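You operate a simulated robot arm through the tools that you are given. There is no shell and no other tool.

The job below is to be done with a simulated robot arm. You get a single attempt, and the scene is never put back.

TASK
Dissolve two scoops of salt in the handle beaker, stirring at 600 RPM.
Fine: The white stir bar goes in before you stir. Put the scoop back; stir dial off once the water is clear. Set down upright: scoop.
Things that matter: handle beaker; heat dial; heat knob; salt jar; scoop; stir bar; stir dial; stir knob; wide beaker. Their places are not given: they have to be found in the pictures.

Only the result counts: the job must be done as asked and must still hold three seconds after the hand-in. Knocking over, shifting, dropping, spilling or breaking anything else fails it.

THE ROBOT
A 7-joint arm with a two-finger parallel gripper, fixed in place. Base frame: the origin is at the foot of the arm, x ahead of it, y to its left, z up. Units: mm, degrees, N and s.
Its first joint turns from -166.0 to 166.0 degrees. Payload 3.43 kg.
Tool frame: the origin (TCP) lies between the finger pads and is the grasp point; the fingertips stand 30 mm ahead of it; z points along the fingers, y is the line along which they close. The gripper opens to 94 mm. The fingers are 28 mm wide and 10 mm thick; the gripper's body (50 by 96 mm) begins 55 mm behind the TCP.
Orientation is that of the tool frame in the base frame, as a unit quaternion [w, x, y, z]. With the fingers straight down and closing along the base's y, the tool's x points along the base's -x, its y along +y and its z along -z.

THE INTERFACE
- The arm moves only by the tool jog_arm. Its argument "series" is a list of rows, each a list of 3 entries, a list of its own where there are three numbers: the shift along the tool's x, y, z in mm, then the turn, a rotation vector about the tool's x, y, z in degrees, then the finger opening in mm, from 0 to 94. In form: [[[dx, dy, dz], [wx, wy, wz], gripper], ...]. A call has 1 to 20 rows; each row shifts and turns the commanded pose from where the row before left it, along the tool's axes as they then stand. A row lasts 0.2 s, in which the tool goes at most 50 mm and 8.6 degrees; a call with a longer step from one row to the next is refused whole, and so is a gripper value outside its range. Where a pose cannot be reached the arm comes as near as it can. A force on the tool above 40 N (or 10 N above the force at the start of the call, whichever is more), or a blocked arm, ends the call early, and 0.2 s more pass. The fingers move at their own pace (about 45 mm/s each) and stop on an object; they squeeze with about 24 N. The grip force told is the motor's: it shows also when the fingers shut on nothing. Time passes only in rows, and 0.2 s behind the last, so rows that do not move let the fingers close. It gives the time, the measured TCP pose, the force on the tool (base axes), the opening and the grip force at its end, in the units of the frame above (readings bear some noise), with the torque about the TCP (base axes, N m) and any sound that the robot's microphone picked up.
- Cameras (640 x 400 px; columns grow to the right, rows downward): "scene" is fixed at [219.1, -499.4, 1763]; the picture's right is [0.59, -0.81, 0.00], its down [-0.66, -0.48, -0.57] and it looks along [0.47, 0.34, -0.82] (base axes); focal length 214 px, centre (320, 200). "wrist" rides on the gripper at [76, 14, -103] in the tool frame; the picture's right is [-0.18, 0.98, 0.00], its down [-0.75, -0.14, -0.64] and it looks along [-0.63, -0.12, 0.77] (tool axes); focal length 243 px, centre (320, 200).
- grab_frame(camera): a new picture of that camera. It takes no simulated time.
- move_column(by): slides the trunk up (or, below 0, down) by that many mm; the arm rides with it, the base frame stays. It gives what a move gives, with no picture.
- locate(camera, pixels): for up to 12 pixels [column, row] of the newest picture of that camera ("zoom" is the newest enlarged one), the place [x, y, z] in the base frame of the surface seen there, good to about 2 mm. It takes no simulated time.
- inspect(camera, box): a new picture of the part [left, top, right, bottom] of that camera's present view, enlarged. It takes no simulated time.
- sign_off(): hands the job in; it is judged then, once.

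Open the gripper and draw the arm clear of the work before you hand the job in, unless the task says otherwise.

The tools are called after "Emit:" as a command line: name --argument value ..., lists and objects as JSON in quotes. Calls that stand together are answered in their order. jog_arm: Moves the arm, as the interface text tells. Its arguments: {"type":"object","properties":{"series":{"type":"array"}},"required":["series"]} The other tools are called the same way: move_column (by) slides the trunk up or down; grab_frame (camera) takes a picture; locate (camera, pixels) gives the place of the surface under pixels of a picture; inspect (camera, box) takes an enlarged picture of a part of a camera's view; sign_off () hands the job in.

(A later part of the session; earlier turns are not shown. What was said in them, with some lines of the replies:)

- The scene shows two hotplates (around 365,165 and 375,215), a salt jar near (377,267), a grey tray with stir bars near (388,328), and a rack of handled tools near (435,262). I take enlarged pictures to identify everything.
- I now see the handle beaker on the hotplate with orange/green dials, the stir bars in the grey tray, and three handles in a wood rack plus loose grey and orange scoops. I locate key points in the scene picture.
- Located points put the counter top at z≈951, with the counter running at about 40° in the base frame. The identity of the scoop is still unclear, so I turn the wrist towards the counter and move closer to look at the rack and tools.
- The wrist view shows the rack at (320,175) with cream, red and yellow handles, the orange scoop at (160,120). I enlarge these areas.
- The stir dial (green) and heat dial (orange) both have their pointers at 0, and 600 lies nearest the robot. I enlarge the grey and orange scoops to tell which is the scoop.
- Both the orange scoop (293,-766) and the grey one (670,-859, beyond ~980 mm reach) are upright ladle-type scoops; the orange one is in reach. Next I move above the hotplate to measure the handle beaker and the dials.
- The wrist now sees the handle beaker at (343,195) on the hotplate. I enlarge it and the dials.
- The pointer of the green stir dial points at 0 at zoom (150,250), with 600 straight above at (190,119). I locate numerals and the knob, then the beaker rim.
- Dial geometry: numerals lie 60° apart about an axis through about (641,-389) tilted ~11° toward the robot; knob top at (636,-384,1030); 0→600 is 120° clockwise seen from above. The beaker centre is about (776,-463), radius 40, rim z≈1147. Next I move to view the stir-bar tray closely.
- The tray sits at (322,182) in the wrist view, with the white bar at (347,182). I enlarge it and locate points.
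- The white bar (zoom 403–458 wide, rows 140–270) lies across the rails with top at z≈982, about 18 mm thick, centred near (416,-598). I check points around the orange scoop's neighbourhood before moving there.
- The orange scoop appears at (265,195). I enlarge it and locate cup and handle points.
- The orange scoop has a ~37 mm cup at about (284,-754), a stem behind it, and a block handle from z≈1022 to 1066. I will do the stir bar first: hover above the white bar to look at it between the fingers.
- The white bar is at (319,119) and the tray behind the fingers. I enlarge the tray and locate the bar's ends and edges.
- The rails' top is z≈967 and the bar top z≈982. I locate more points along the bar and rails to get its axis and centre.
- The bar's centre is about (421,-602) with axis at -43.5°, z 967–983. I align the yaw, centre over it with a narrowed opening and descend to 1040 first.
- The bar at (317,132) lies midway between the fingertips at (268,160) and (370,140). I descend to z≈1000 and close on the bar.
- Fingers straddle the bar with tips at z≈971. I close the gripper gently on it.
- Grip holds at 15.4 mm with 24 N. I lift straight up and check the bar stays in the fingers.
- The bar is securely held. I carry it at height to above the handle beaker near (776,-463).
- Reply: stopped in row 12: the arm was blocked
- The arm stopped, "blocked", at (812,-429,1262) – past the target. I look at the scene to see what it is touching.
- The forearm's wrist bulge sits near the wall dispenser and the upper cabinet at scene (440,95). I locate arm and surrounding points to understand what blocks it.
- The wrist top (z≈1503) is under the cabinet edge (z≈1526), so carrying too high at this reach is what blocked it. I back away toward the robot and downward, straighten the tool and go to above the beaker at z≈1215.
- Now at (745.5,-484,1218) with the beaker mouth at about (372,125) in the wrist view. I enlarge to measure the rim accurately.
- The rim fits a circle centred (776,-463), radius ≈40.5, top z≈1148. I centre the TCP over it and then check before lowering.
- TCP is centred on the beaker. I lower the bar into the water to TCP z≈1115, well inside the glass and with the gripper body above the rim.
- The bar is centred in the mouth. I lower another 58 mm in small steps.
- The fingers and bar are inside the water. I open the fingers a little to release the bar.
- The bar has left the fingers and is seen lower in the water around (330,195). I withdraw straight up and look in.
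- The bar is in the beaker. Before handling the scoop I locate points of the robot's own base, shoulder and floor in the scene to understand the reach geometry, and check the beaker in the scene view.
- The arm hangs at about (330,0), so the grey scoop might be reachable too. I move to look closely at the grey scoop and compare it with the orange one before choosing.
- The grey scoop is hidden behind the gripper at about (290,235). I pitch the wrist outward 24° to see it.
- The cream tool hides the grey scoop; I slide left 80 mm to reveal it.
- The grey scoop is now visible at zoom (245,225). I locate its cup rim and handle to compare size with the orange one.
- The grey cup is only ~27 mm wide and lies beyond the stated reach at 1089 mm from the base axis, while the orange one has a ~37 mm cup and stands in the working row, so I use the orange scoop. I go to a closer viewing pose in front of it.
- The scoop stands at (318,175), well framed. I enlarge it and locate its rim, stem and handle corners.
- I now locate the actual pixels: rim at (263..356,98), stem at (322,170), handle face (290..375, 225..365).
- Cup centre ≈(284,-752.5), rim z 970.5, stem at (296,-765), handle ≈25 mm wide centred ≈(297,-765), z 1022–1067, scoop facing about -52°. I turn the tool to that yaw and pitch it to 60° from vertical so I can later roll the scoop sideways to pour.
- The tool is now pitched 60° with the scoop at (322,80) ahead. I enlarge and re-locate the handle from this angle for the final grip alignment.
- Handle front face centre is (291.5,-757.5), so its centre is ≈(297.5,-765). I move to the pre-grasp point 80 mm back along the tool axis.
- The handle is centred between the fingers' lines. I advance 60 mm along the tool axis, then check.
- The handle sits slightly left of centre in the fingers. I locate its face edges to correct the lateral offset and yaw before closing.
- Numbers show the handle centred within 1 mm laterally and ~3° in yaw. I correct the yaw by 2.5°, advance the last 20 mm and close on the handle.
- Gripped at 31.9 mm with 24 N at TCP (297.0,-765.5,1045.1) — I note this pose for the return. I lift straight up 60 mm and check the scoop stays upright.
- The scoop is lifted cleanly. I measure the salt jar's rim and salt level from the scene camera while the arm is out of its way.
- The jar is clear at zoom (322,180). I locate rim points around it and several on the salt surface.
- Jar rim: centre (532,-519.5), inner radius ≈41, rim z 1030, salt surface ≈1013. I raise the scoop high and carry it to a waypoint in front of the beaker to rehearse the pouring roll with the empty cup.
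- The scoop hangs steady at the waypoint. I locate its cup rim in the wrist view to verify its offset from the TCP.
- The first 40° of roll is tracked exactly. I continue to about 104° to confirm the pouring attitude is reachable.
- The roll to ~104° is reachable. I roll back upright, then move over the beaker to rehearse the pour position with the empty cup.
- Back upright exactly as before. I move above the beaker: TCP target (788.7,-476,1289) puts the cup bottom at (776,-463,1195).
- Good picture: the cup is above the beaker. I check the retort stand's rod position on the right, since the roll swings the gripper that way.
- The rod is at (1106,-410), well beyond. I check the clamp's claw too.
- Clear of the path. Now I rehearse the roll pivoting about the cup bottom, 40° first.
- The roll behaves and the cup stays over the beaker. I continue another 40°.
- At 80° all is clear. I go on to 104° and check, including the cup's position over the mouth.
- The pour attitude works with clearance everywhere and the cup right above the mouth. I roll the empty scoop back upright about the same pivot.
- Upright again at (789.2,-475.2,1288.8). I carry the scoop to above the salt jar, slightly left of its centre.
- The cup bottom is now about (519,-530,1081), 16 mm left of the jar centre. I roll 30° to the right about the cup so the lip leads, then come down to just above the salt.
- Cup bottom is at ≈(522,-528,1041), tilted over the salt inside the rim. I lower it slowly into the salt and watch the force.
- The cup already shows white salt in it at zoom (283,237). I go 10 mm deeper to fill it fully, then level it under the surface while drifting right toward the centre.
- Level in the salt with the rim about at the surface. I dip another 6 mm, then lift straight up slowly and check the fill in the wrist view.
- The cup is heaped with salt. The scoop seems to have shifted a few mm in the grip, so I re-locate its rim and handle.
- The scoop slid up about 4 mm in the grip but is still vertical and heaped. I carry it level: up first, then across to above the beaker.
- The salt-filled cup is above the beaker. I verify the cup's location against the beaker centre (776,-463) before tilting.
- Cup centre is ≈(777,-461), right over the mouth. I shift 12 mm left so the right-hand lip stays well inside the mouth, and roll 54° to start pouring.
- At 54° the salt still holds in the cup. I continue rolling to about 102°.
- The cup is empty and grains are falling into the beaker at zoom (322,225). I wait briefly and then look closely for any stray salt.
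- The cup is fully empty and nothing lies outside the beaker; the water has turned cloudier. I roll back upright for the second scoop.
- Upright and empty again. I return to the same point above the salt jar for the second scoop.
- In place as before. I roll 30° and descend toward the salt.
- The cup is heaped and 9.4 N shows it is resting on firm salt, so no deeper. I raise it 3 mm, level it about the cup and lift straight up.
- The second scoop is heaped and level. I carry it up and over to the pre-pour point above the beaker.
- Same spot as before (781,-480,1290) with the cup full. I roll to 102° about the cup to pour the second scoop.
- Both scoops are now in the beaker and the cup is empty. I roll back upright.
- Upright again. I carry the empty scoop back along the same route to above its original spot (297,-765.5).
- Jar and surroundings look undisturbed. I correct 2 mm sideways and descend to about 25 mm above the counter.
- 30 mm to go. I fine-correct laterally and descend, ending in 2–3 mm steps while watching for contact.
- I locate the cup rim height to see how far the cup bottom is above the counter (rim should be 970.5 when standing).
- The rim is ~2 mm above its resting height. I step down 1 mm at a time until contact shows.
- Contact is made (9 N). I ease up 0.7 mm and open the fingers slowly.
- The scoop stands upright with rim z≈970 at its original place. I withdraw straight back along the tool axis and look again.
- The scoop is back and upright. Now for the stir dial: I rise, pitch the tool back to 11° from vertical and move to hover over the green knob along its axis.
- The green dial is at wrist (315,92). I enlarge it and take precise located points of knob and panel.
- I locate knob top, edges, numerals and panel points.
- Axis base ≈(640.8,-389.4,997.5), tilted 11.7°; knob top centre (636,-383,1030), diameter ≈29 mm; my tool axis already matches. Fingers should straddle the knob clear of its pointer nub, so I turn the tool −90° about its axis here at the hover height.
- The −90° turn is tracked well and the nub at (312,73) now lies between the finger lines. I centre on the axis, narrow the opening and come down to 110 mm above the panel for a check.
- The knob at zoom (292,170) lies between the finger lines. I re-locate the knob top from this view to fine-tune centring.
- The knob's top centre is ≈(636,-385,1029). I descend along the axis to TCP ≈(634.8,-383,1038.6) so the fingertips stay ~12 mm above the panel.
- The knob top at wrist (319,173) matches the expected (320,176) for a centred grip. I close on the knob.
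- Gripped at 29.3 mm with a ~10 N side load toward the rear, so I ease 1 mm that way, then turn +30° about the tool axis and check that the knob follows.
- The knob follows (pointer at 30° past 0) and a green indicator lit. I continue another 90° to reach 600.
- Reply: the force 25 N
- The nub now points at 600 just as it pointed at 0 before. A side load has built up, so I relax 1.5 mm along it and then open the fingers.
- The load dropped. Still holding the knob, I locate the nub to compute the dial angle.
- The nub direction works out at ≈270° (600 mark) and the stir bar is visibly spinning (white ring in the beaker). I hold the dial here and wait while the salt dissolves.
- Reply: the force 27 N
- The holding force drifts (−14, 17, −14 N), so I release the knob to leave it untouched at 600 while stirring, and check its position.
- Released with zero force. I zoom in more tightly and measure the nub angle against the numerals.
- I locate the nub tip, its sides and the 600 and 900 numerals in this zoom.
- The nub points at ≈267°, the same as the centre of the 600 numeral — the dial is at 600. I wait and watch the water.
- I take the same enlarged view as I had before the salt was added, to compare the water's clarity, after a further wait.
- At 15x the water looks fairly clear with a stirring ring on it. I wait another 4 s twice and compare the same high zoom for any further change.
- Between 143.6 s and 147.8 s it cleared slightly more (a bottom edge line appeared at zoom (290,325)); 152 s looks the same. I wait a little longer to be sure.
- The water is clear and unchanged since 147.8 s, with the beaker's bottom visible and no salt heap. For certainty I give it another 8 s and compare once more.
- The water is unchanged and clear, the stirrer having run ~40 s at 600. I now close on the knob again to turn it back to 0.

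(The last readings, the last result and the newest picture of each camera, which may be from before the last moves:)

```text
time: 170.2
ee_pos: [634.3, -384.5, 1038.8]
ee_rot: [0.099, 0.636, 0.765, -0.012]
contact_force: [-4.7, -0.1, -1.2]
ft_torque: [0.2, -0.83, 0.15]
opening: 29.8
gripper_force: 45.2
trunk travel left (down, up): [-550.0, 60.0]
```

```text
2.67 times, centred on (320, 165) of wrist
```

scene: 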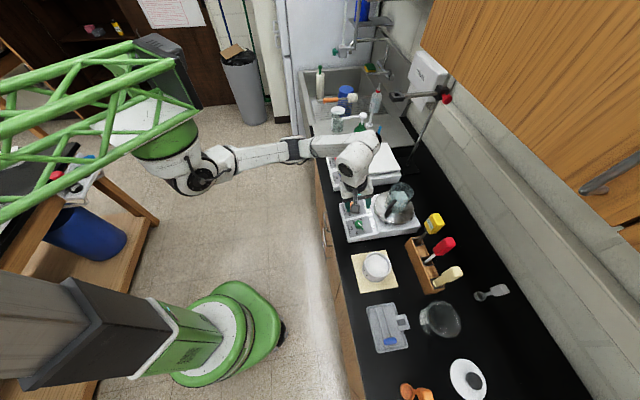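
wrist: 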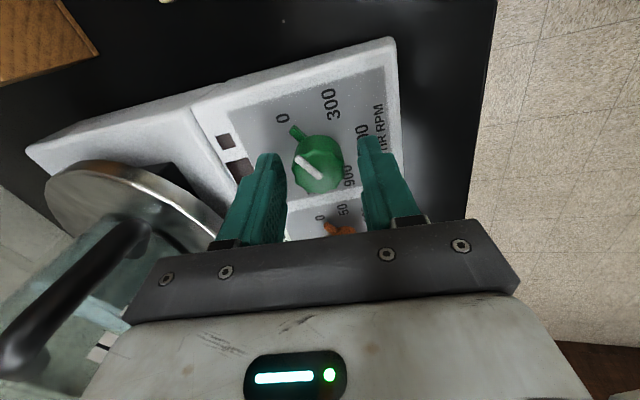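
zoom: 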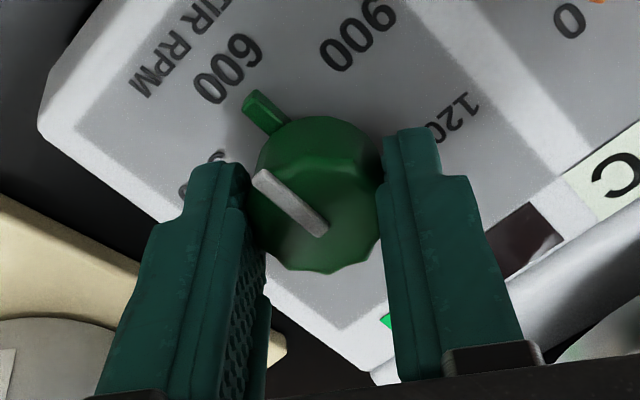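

Gripped with little side load. I turn the knob back −114° first (19 steps of 6°).

Emit:
jog_arm --series '[[[0, 0, 0], [0, 0, -6], 20], [[0, 0, 0], [0, 0, -6], 20], [[0, 0, 0], [0, 0, -6], 20], [[0, 0, 0], [0, 0, -6], 20], [[0, 0, 0], [0, 0, -6], 20], [[0, 0, 0], [0, 0, -6], 20], [[0, 0, 0], [0, 0, -6], 20], [[0, 0, 0], [0, 0, -6], 20], [[0, 0, 0], [0, 0, -6], 20], [[0, 0, 0], [0, 0, -6], 20], [[0, 0, 0], [0, 0, -6], 20], [[0, 0, 0], [0, 0, -6], 20], [[0, 0, 0], [0, 0, -6], 20], [[0, 0, 0], [0, 0, -6], 20], [[0, 0, 0], [0, 0, -6], 20], [[0, 0, 0], [0, 0, -6], 20], [[0, 0, 0], [0, 0, -6], 20], [[0, 0, 0], [0, 0, -6], 20], [[0, 0, 0], [0, 0, -6], 20], [[0, 0, 0], [0, 0, 0], 20]]'

Emit:
inspect --camera "wrist" --box '[220, 90, 420, 240]'

```text
time: 174.4
ee_pos: [632.0, -384.1, 1039.0]
ee_rot: [0.042, -0.294, 0.951, -0.088]
contact_force: [-4.6, 25.2, -9.5]
ft_torque: [-0.41, -0.09, -0.85]
opening: 29.2
gripper_force: 45.1
trunk travel left (down, up): [-550.0, 60.0]
```

```text
2.67 times, centred on (320, 165) of wrist
```

zoom: 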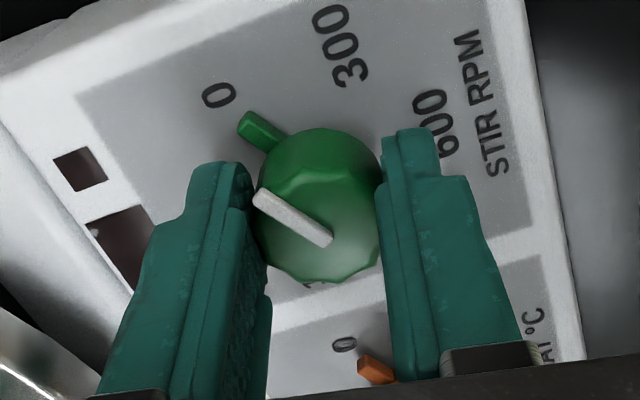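

The indicator went dark and the nub points at 0 again (end stop felt: torque −0.85 N·m). I relax the side load and open the fingers.

Emit:
jog_arm --series '[[[-0.5, 1, 0], [0, 0, 0], 20], [[0, 0.5, 0], [0, 0, 2], 20], [[0, 0, 0], [0, 0, 0], 20]]'

Emit:
inspect --camera "wrist" --box '[220, 90, 420, 240]'

```text
time: 175.2
ee_pos: [632.8, -383.7, 1037.8]
ee_rot: [0.044, -0.277, 0.956, -0.09]
contact_force: [-9.7, 4.9, -10.4]
ft_torque: [-0.44, -0.51, 0.06]
opening: 29.0
gripper_force: 45.3
trunk travel left (down, up): [-550.0, 60.0]
```

```text
2.67 times, centred on (320, 165) of wrist
```

zoom: 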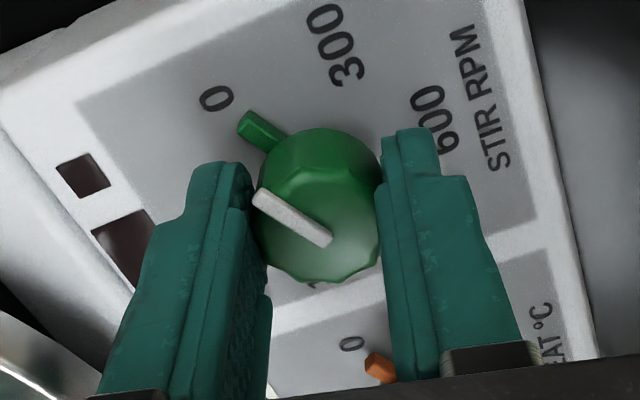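

The torque is now relaxed. To be sure the dial sits at its 0 stop I turn back −2.5°, then open.

Emit:
jog_arm --series '[[[0, 0, 0], [0, 0, -2.5], 20], [[0, 0, 0], [0, 0, 0], 20]]'

Emit:
jog_arm --series '[[[0, 0, 0], [0, 0, 0], 32], [[0, 0, 0], [0, 0, 0], 38], [[0, 0, 0], [0, 0, 0], 46], [[0, 0, 0], [0, 0, 0], 50], [[0, 0, 0], [0, 0, 0], 50]]'

Emit:
inspect --camera "wrist" --box '[220, 90, 420, 240]'

```text
time: 175.8
ee_pos: [632.0, -385.7, 1039.0]
ee_rot: [0.042, -0.296, 0.95, -0.092]
contact_force: [-11.3, -1.8, -7.4]
ft_torque: [-0.82, -0.06, -0.81]
opening: 29.5
gripper_force: 44.9
trunk travel left (down, up): [-550.0, 60.0]
```

```text
time: 177.0
ee_pos: [633.7, -382.5, 1038.3]
ee_rot: [0.043, -0.299, 0.949, -0.089]
contact_force: [0.9, 0.1, -1.2]
ft_torque: [0.01, 0.01, -0.01]
opening: 50.0
gripper_force: 0.0
trunk travel left (down, up): [-550.0, 60.0]
```

```text
2.67 times, centred on (320, 165) of wrist
```

zoom: 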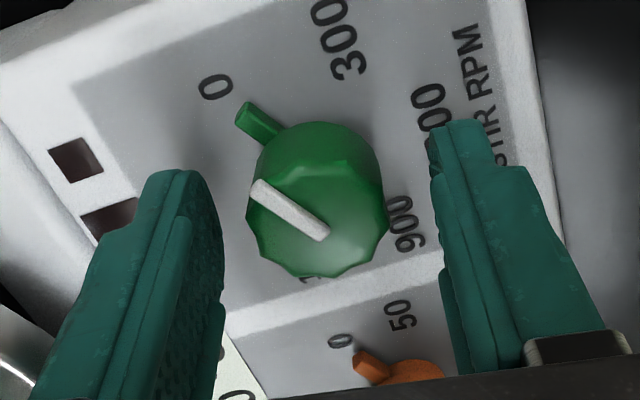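

The dial is at 0 with the indicator dark, heat dial untouched. I withdraw straight back along the axis and view the dial and beaker from above.

Emit:
jog_arm --series '[[[0, 0, -15], [0, 0, 0], 50], [[0, 0, -25], [0, 0, 0], 50], [[0, 0, -35], [0, 0, 0], 50], [[0, 0, -40], [0, 0, 0], 50], [[0, 0, -40], [0, 0, 0], 50], [[0, 0, 0], [0, 0, 8], 60], [[0, 0, 0], [0, 0, 8], 60], [[0, 0, 0], [0, 0, 8], 60], [[0, 0, 0], [0, 0, 8], 60], [[0, 0, 0], [0, 0, 8], 60], [[0, 0, 0], [0, 0, 8], 60], [[0, 0, 0], [0, 0, 8], 60], [[0, 0, 0], [0, 0, 8], 60], [[0, 0, 0], [0, 0, 8], 60], [[0, 0, 0], [0, 0, 8], 60], [[0, 0, 0], [0, 0, 0], 60]]'

Emit:
grab_frame --camera "wrist"

Emit:
inspect --camera "wrist" --box '[250, 30, 390, 140]'

Emit:
inspect --camera "scene" --box '[385, 180, 415, 215]'

```text
time: 180.4
ee_pos: [612.1, -361.1, 1190.3]
ee_rot: [0.091, 0.382, 0.919, -0.042]
contact_force: [-0.1, -0.9, -0.7]
ft_torque: [0.03, -0.02, 0.01]
opening: 60.2
gripper_force: 0.1
trunk travel left (down, up): [-550.0, 60.0]
```

```text
taken
```

wrist: 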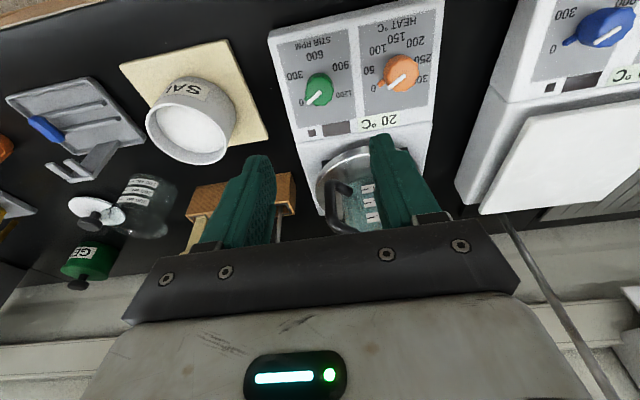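

```text
3.64 times, centred on (320, 85) of wrist
```

zoom: 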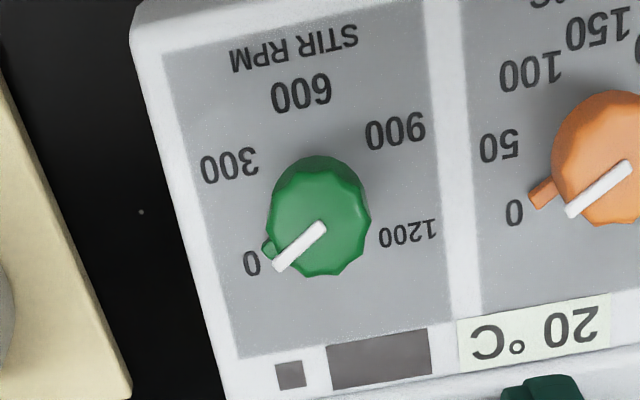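

```text
11.43 times, centred on (400, 198) of scene
```

zoom: 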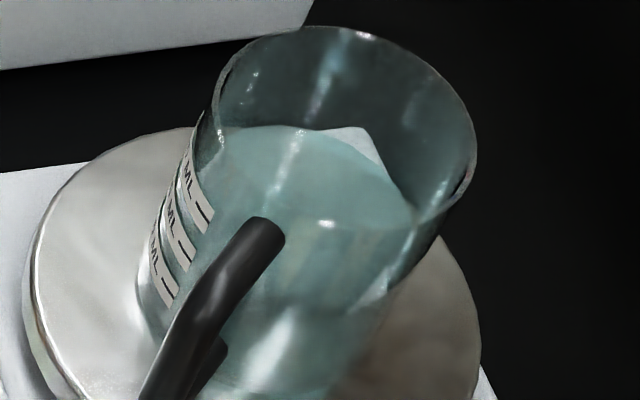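

Stirring has stopped (ring gone), the water is clear, and the dial reads 0. I take one look down into the beaker from above, keeping the fingers well over the rim.

Emit:
jog_arm --series '[[[0, 0, -30], [0, 5.7, 0], 80], [[0, 0, -10], [0, 5.7, 0], 94], [[-38.4, 10.6, 0], [0, 0, 0], 94], [[-38.4, 10.6, 0], [0, 0, 0], 94], [[-38.4, 10.6, 0], [0, 0, 0], 94], [[0, 0, 0], [0, 0, 0], 94]]'

Emit:
grab_frame --camera "wrist"

Emit:
inspect --camera "wrist" --box '[240, 60, 420, 220]'

```text
time: 181.8
ee_pos: [712.0, -413.3, 1230.5]
ee_rot: [-0.001, 0.384, 0.923, -0.004]
contact_force: [-0.1, -0.4, 0.4]
ft_torque: [0.02, 0.01, -0.01]
opening: 94.0
gripper_force: 0.1
trunk travel left (down, up): [-550.0, 60.0]
```

```text
taken
```

wrist: 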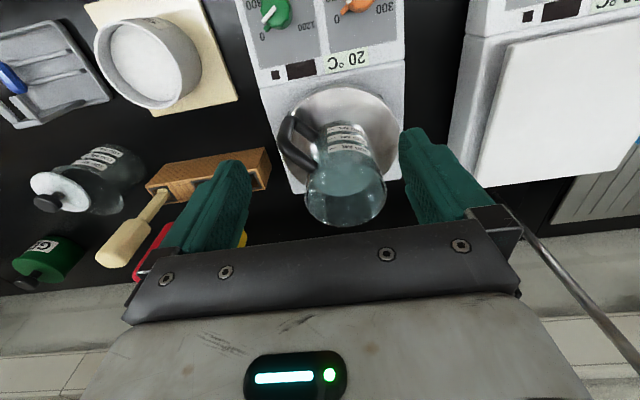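

```text
2.50 times, centred on (330, 140) of wrist
```

zoom: 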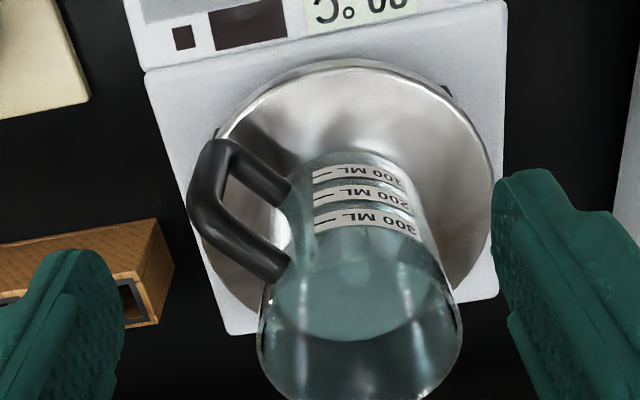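

Water looks as clear as originally. I zoom right into the water to look for any undissolved salt and the bar.

Emit:
inspect --camera "wrist" --box '[300, 150, 390, 230]'

Emit:
locate --camera "zoom" --pixels '[[320, 150], [320, 200], [320, 250], [250, 200], [400, 200], [320, 100]]'

```text
5.00 times, centred on (345, 190) of wrist
```

zoom: 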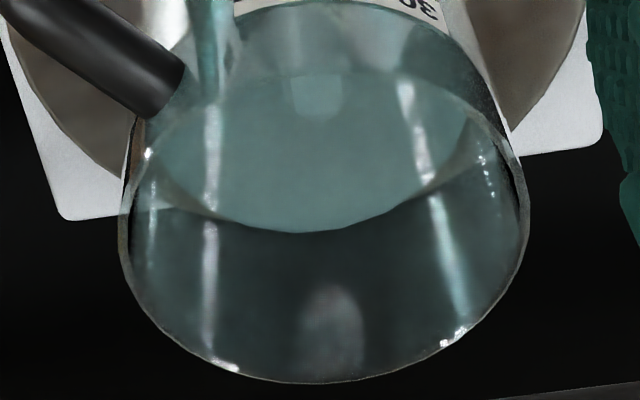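

```text
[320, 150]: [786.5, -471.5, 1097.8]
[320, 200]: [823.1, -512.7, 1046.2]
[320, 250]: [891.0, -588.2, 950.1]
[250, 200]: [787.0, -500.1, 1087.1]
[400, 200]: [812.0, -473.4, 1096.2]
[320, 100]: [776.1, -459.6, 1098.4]
```

No salt heap is visible and a pale bar shape shows at the bottom. I draw the arm clear of the work, toward the robot and up.

Emit:
jog_arm --series '[[[40, 0, -5], [0, 0, 0], 94], [[40, 0, -20], [0, 0, 0], 94], [[40, 0, -25], [0, 0, 0], 94], [[40, 0, -25], [0, 0, 0], 94], [[40, 0, -25], [0, 0, 0], 94], [[30, 0, -30], [0, 0, 0], 94], [[0, 0, -40], [0, 0, 0], 94], [[0, 0, 0], [0, 0, 0], 94]]'

Emit:
grab_frame --camera "scene"

Emit:
inspect --camera "scene" --box '[340, 170, 520, 300]'

Emit:
inspect --camera "scene" --box '[340, 280, 520, 400]'

Emit:
grab_frame --camera "wrist"

```text
time: 183.6
ee_pos: [550.7, -250.2, 1399.8]
ee_rot: [-0.001, 0.383, 0.924, -0.004]
contact_force: [0.7, 0.1, -0.9]
ft_torque: [0.02, 0.02, 0.02]
opening: 93.9
gripper_force: 0.0
trunk travel left (down, up): [-550.0, 60.0]
```

```text
taken
```

scene: 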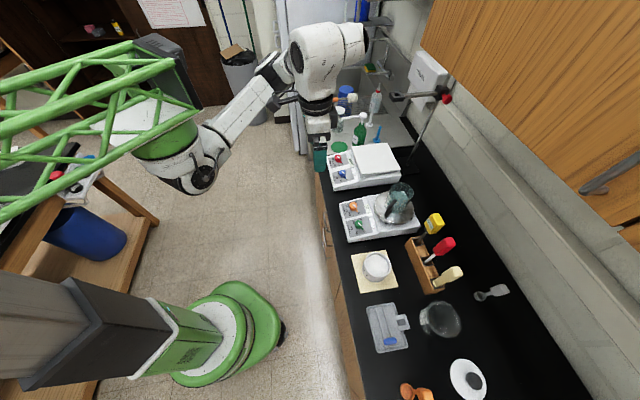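

```text
3.08 times, centred on (430, 235) of scene
```

zoom: 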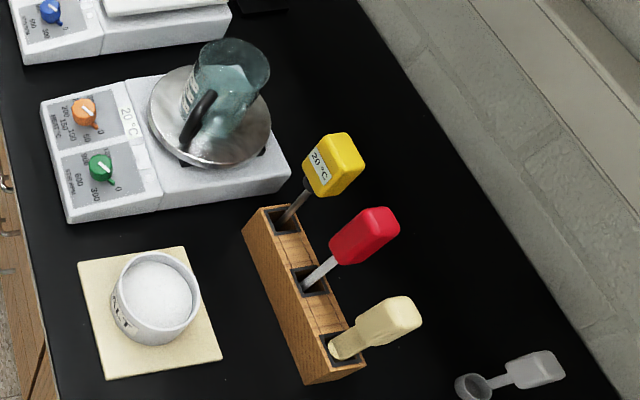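

```text
3.33 times, centred on (430, 340) of scene
```

zoom: 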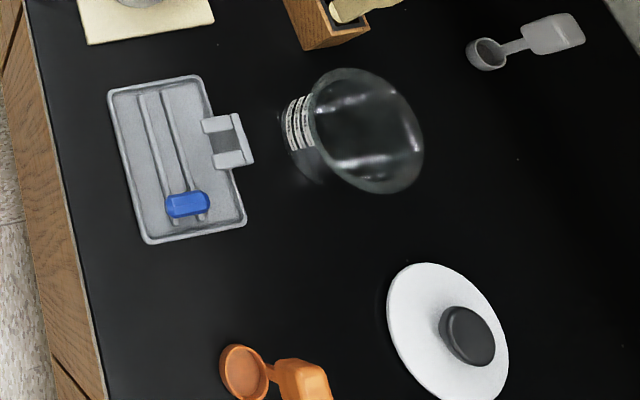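

```text
taken
```

wrist: 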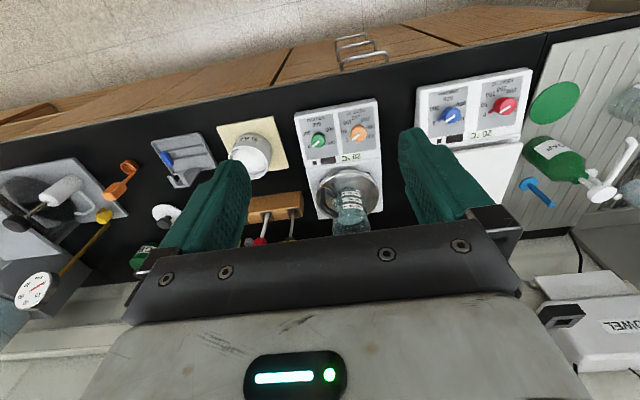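

Everything stands as at the start: scoop upright in its place (scene zoom (245,375)), jar, tray and rack undisturbed, both dials at 0, white bar in the beaker, water clear, gripper open and clear. I hand the job in.

Emit:
sign_off

```text
The job is handed in.
```

The job is handed in. Two scoops of salt are dissolved in the handle beaker, and the water looked clear when I checked before handing in.

- **Stir bar:** The white stir bar went into the beaker before I stirred.
- **Scoop:** The task didn't say which scoop, and there are two. I used the orange one because its cup is larger and it stood within reach. The grey one, near the wall, was not touched. The orange scoop is back at its original spot, standing upright.
- **Stirring:** The stir dial stood at 600 RPM for about 45 seconds. The water's appearance had not changed for the last 20 seconds of that. I then turned the dial back to 0, and its indicator light went out. The heat dial was not touched.
- **One hitch:** While carrying the stir bar over, the arm stopped as blocked, probably against the wall cabinet. I backed it off and came in lower. Nothing on the counter looked shifted in the final pictures.

In the last look down into the beaker, the stir bar showed only as a pale shape at the bottom. The white stirring ring at 600 RPM, which vanished once the dial was off, suggested it was turning. The gripper is open and the arm is clear of the counter.
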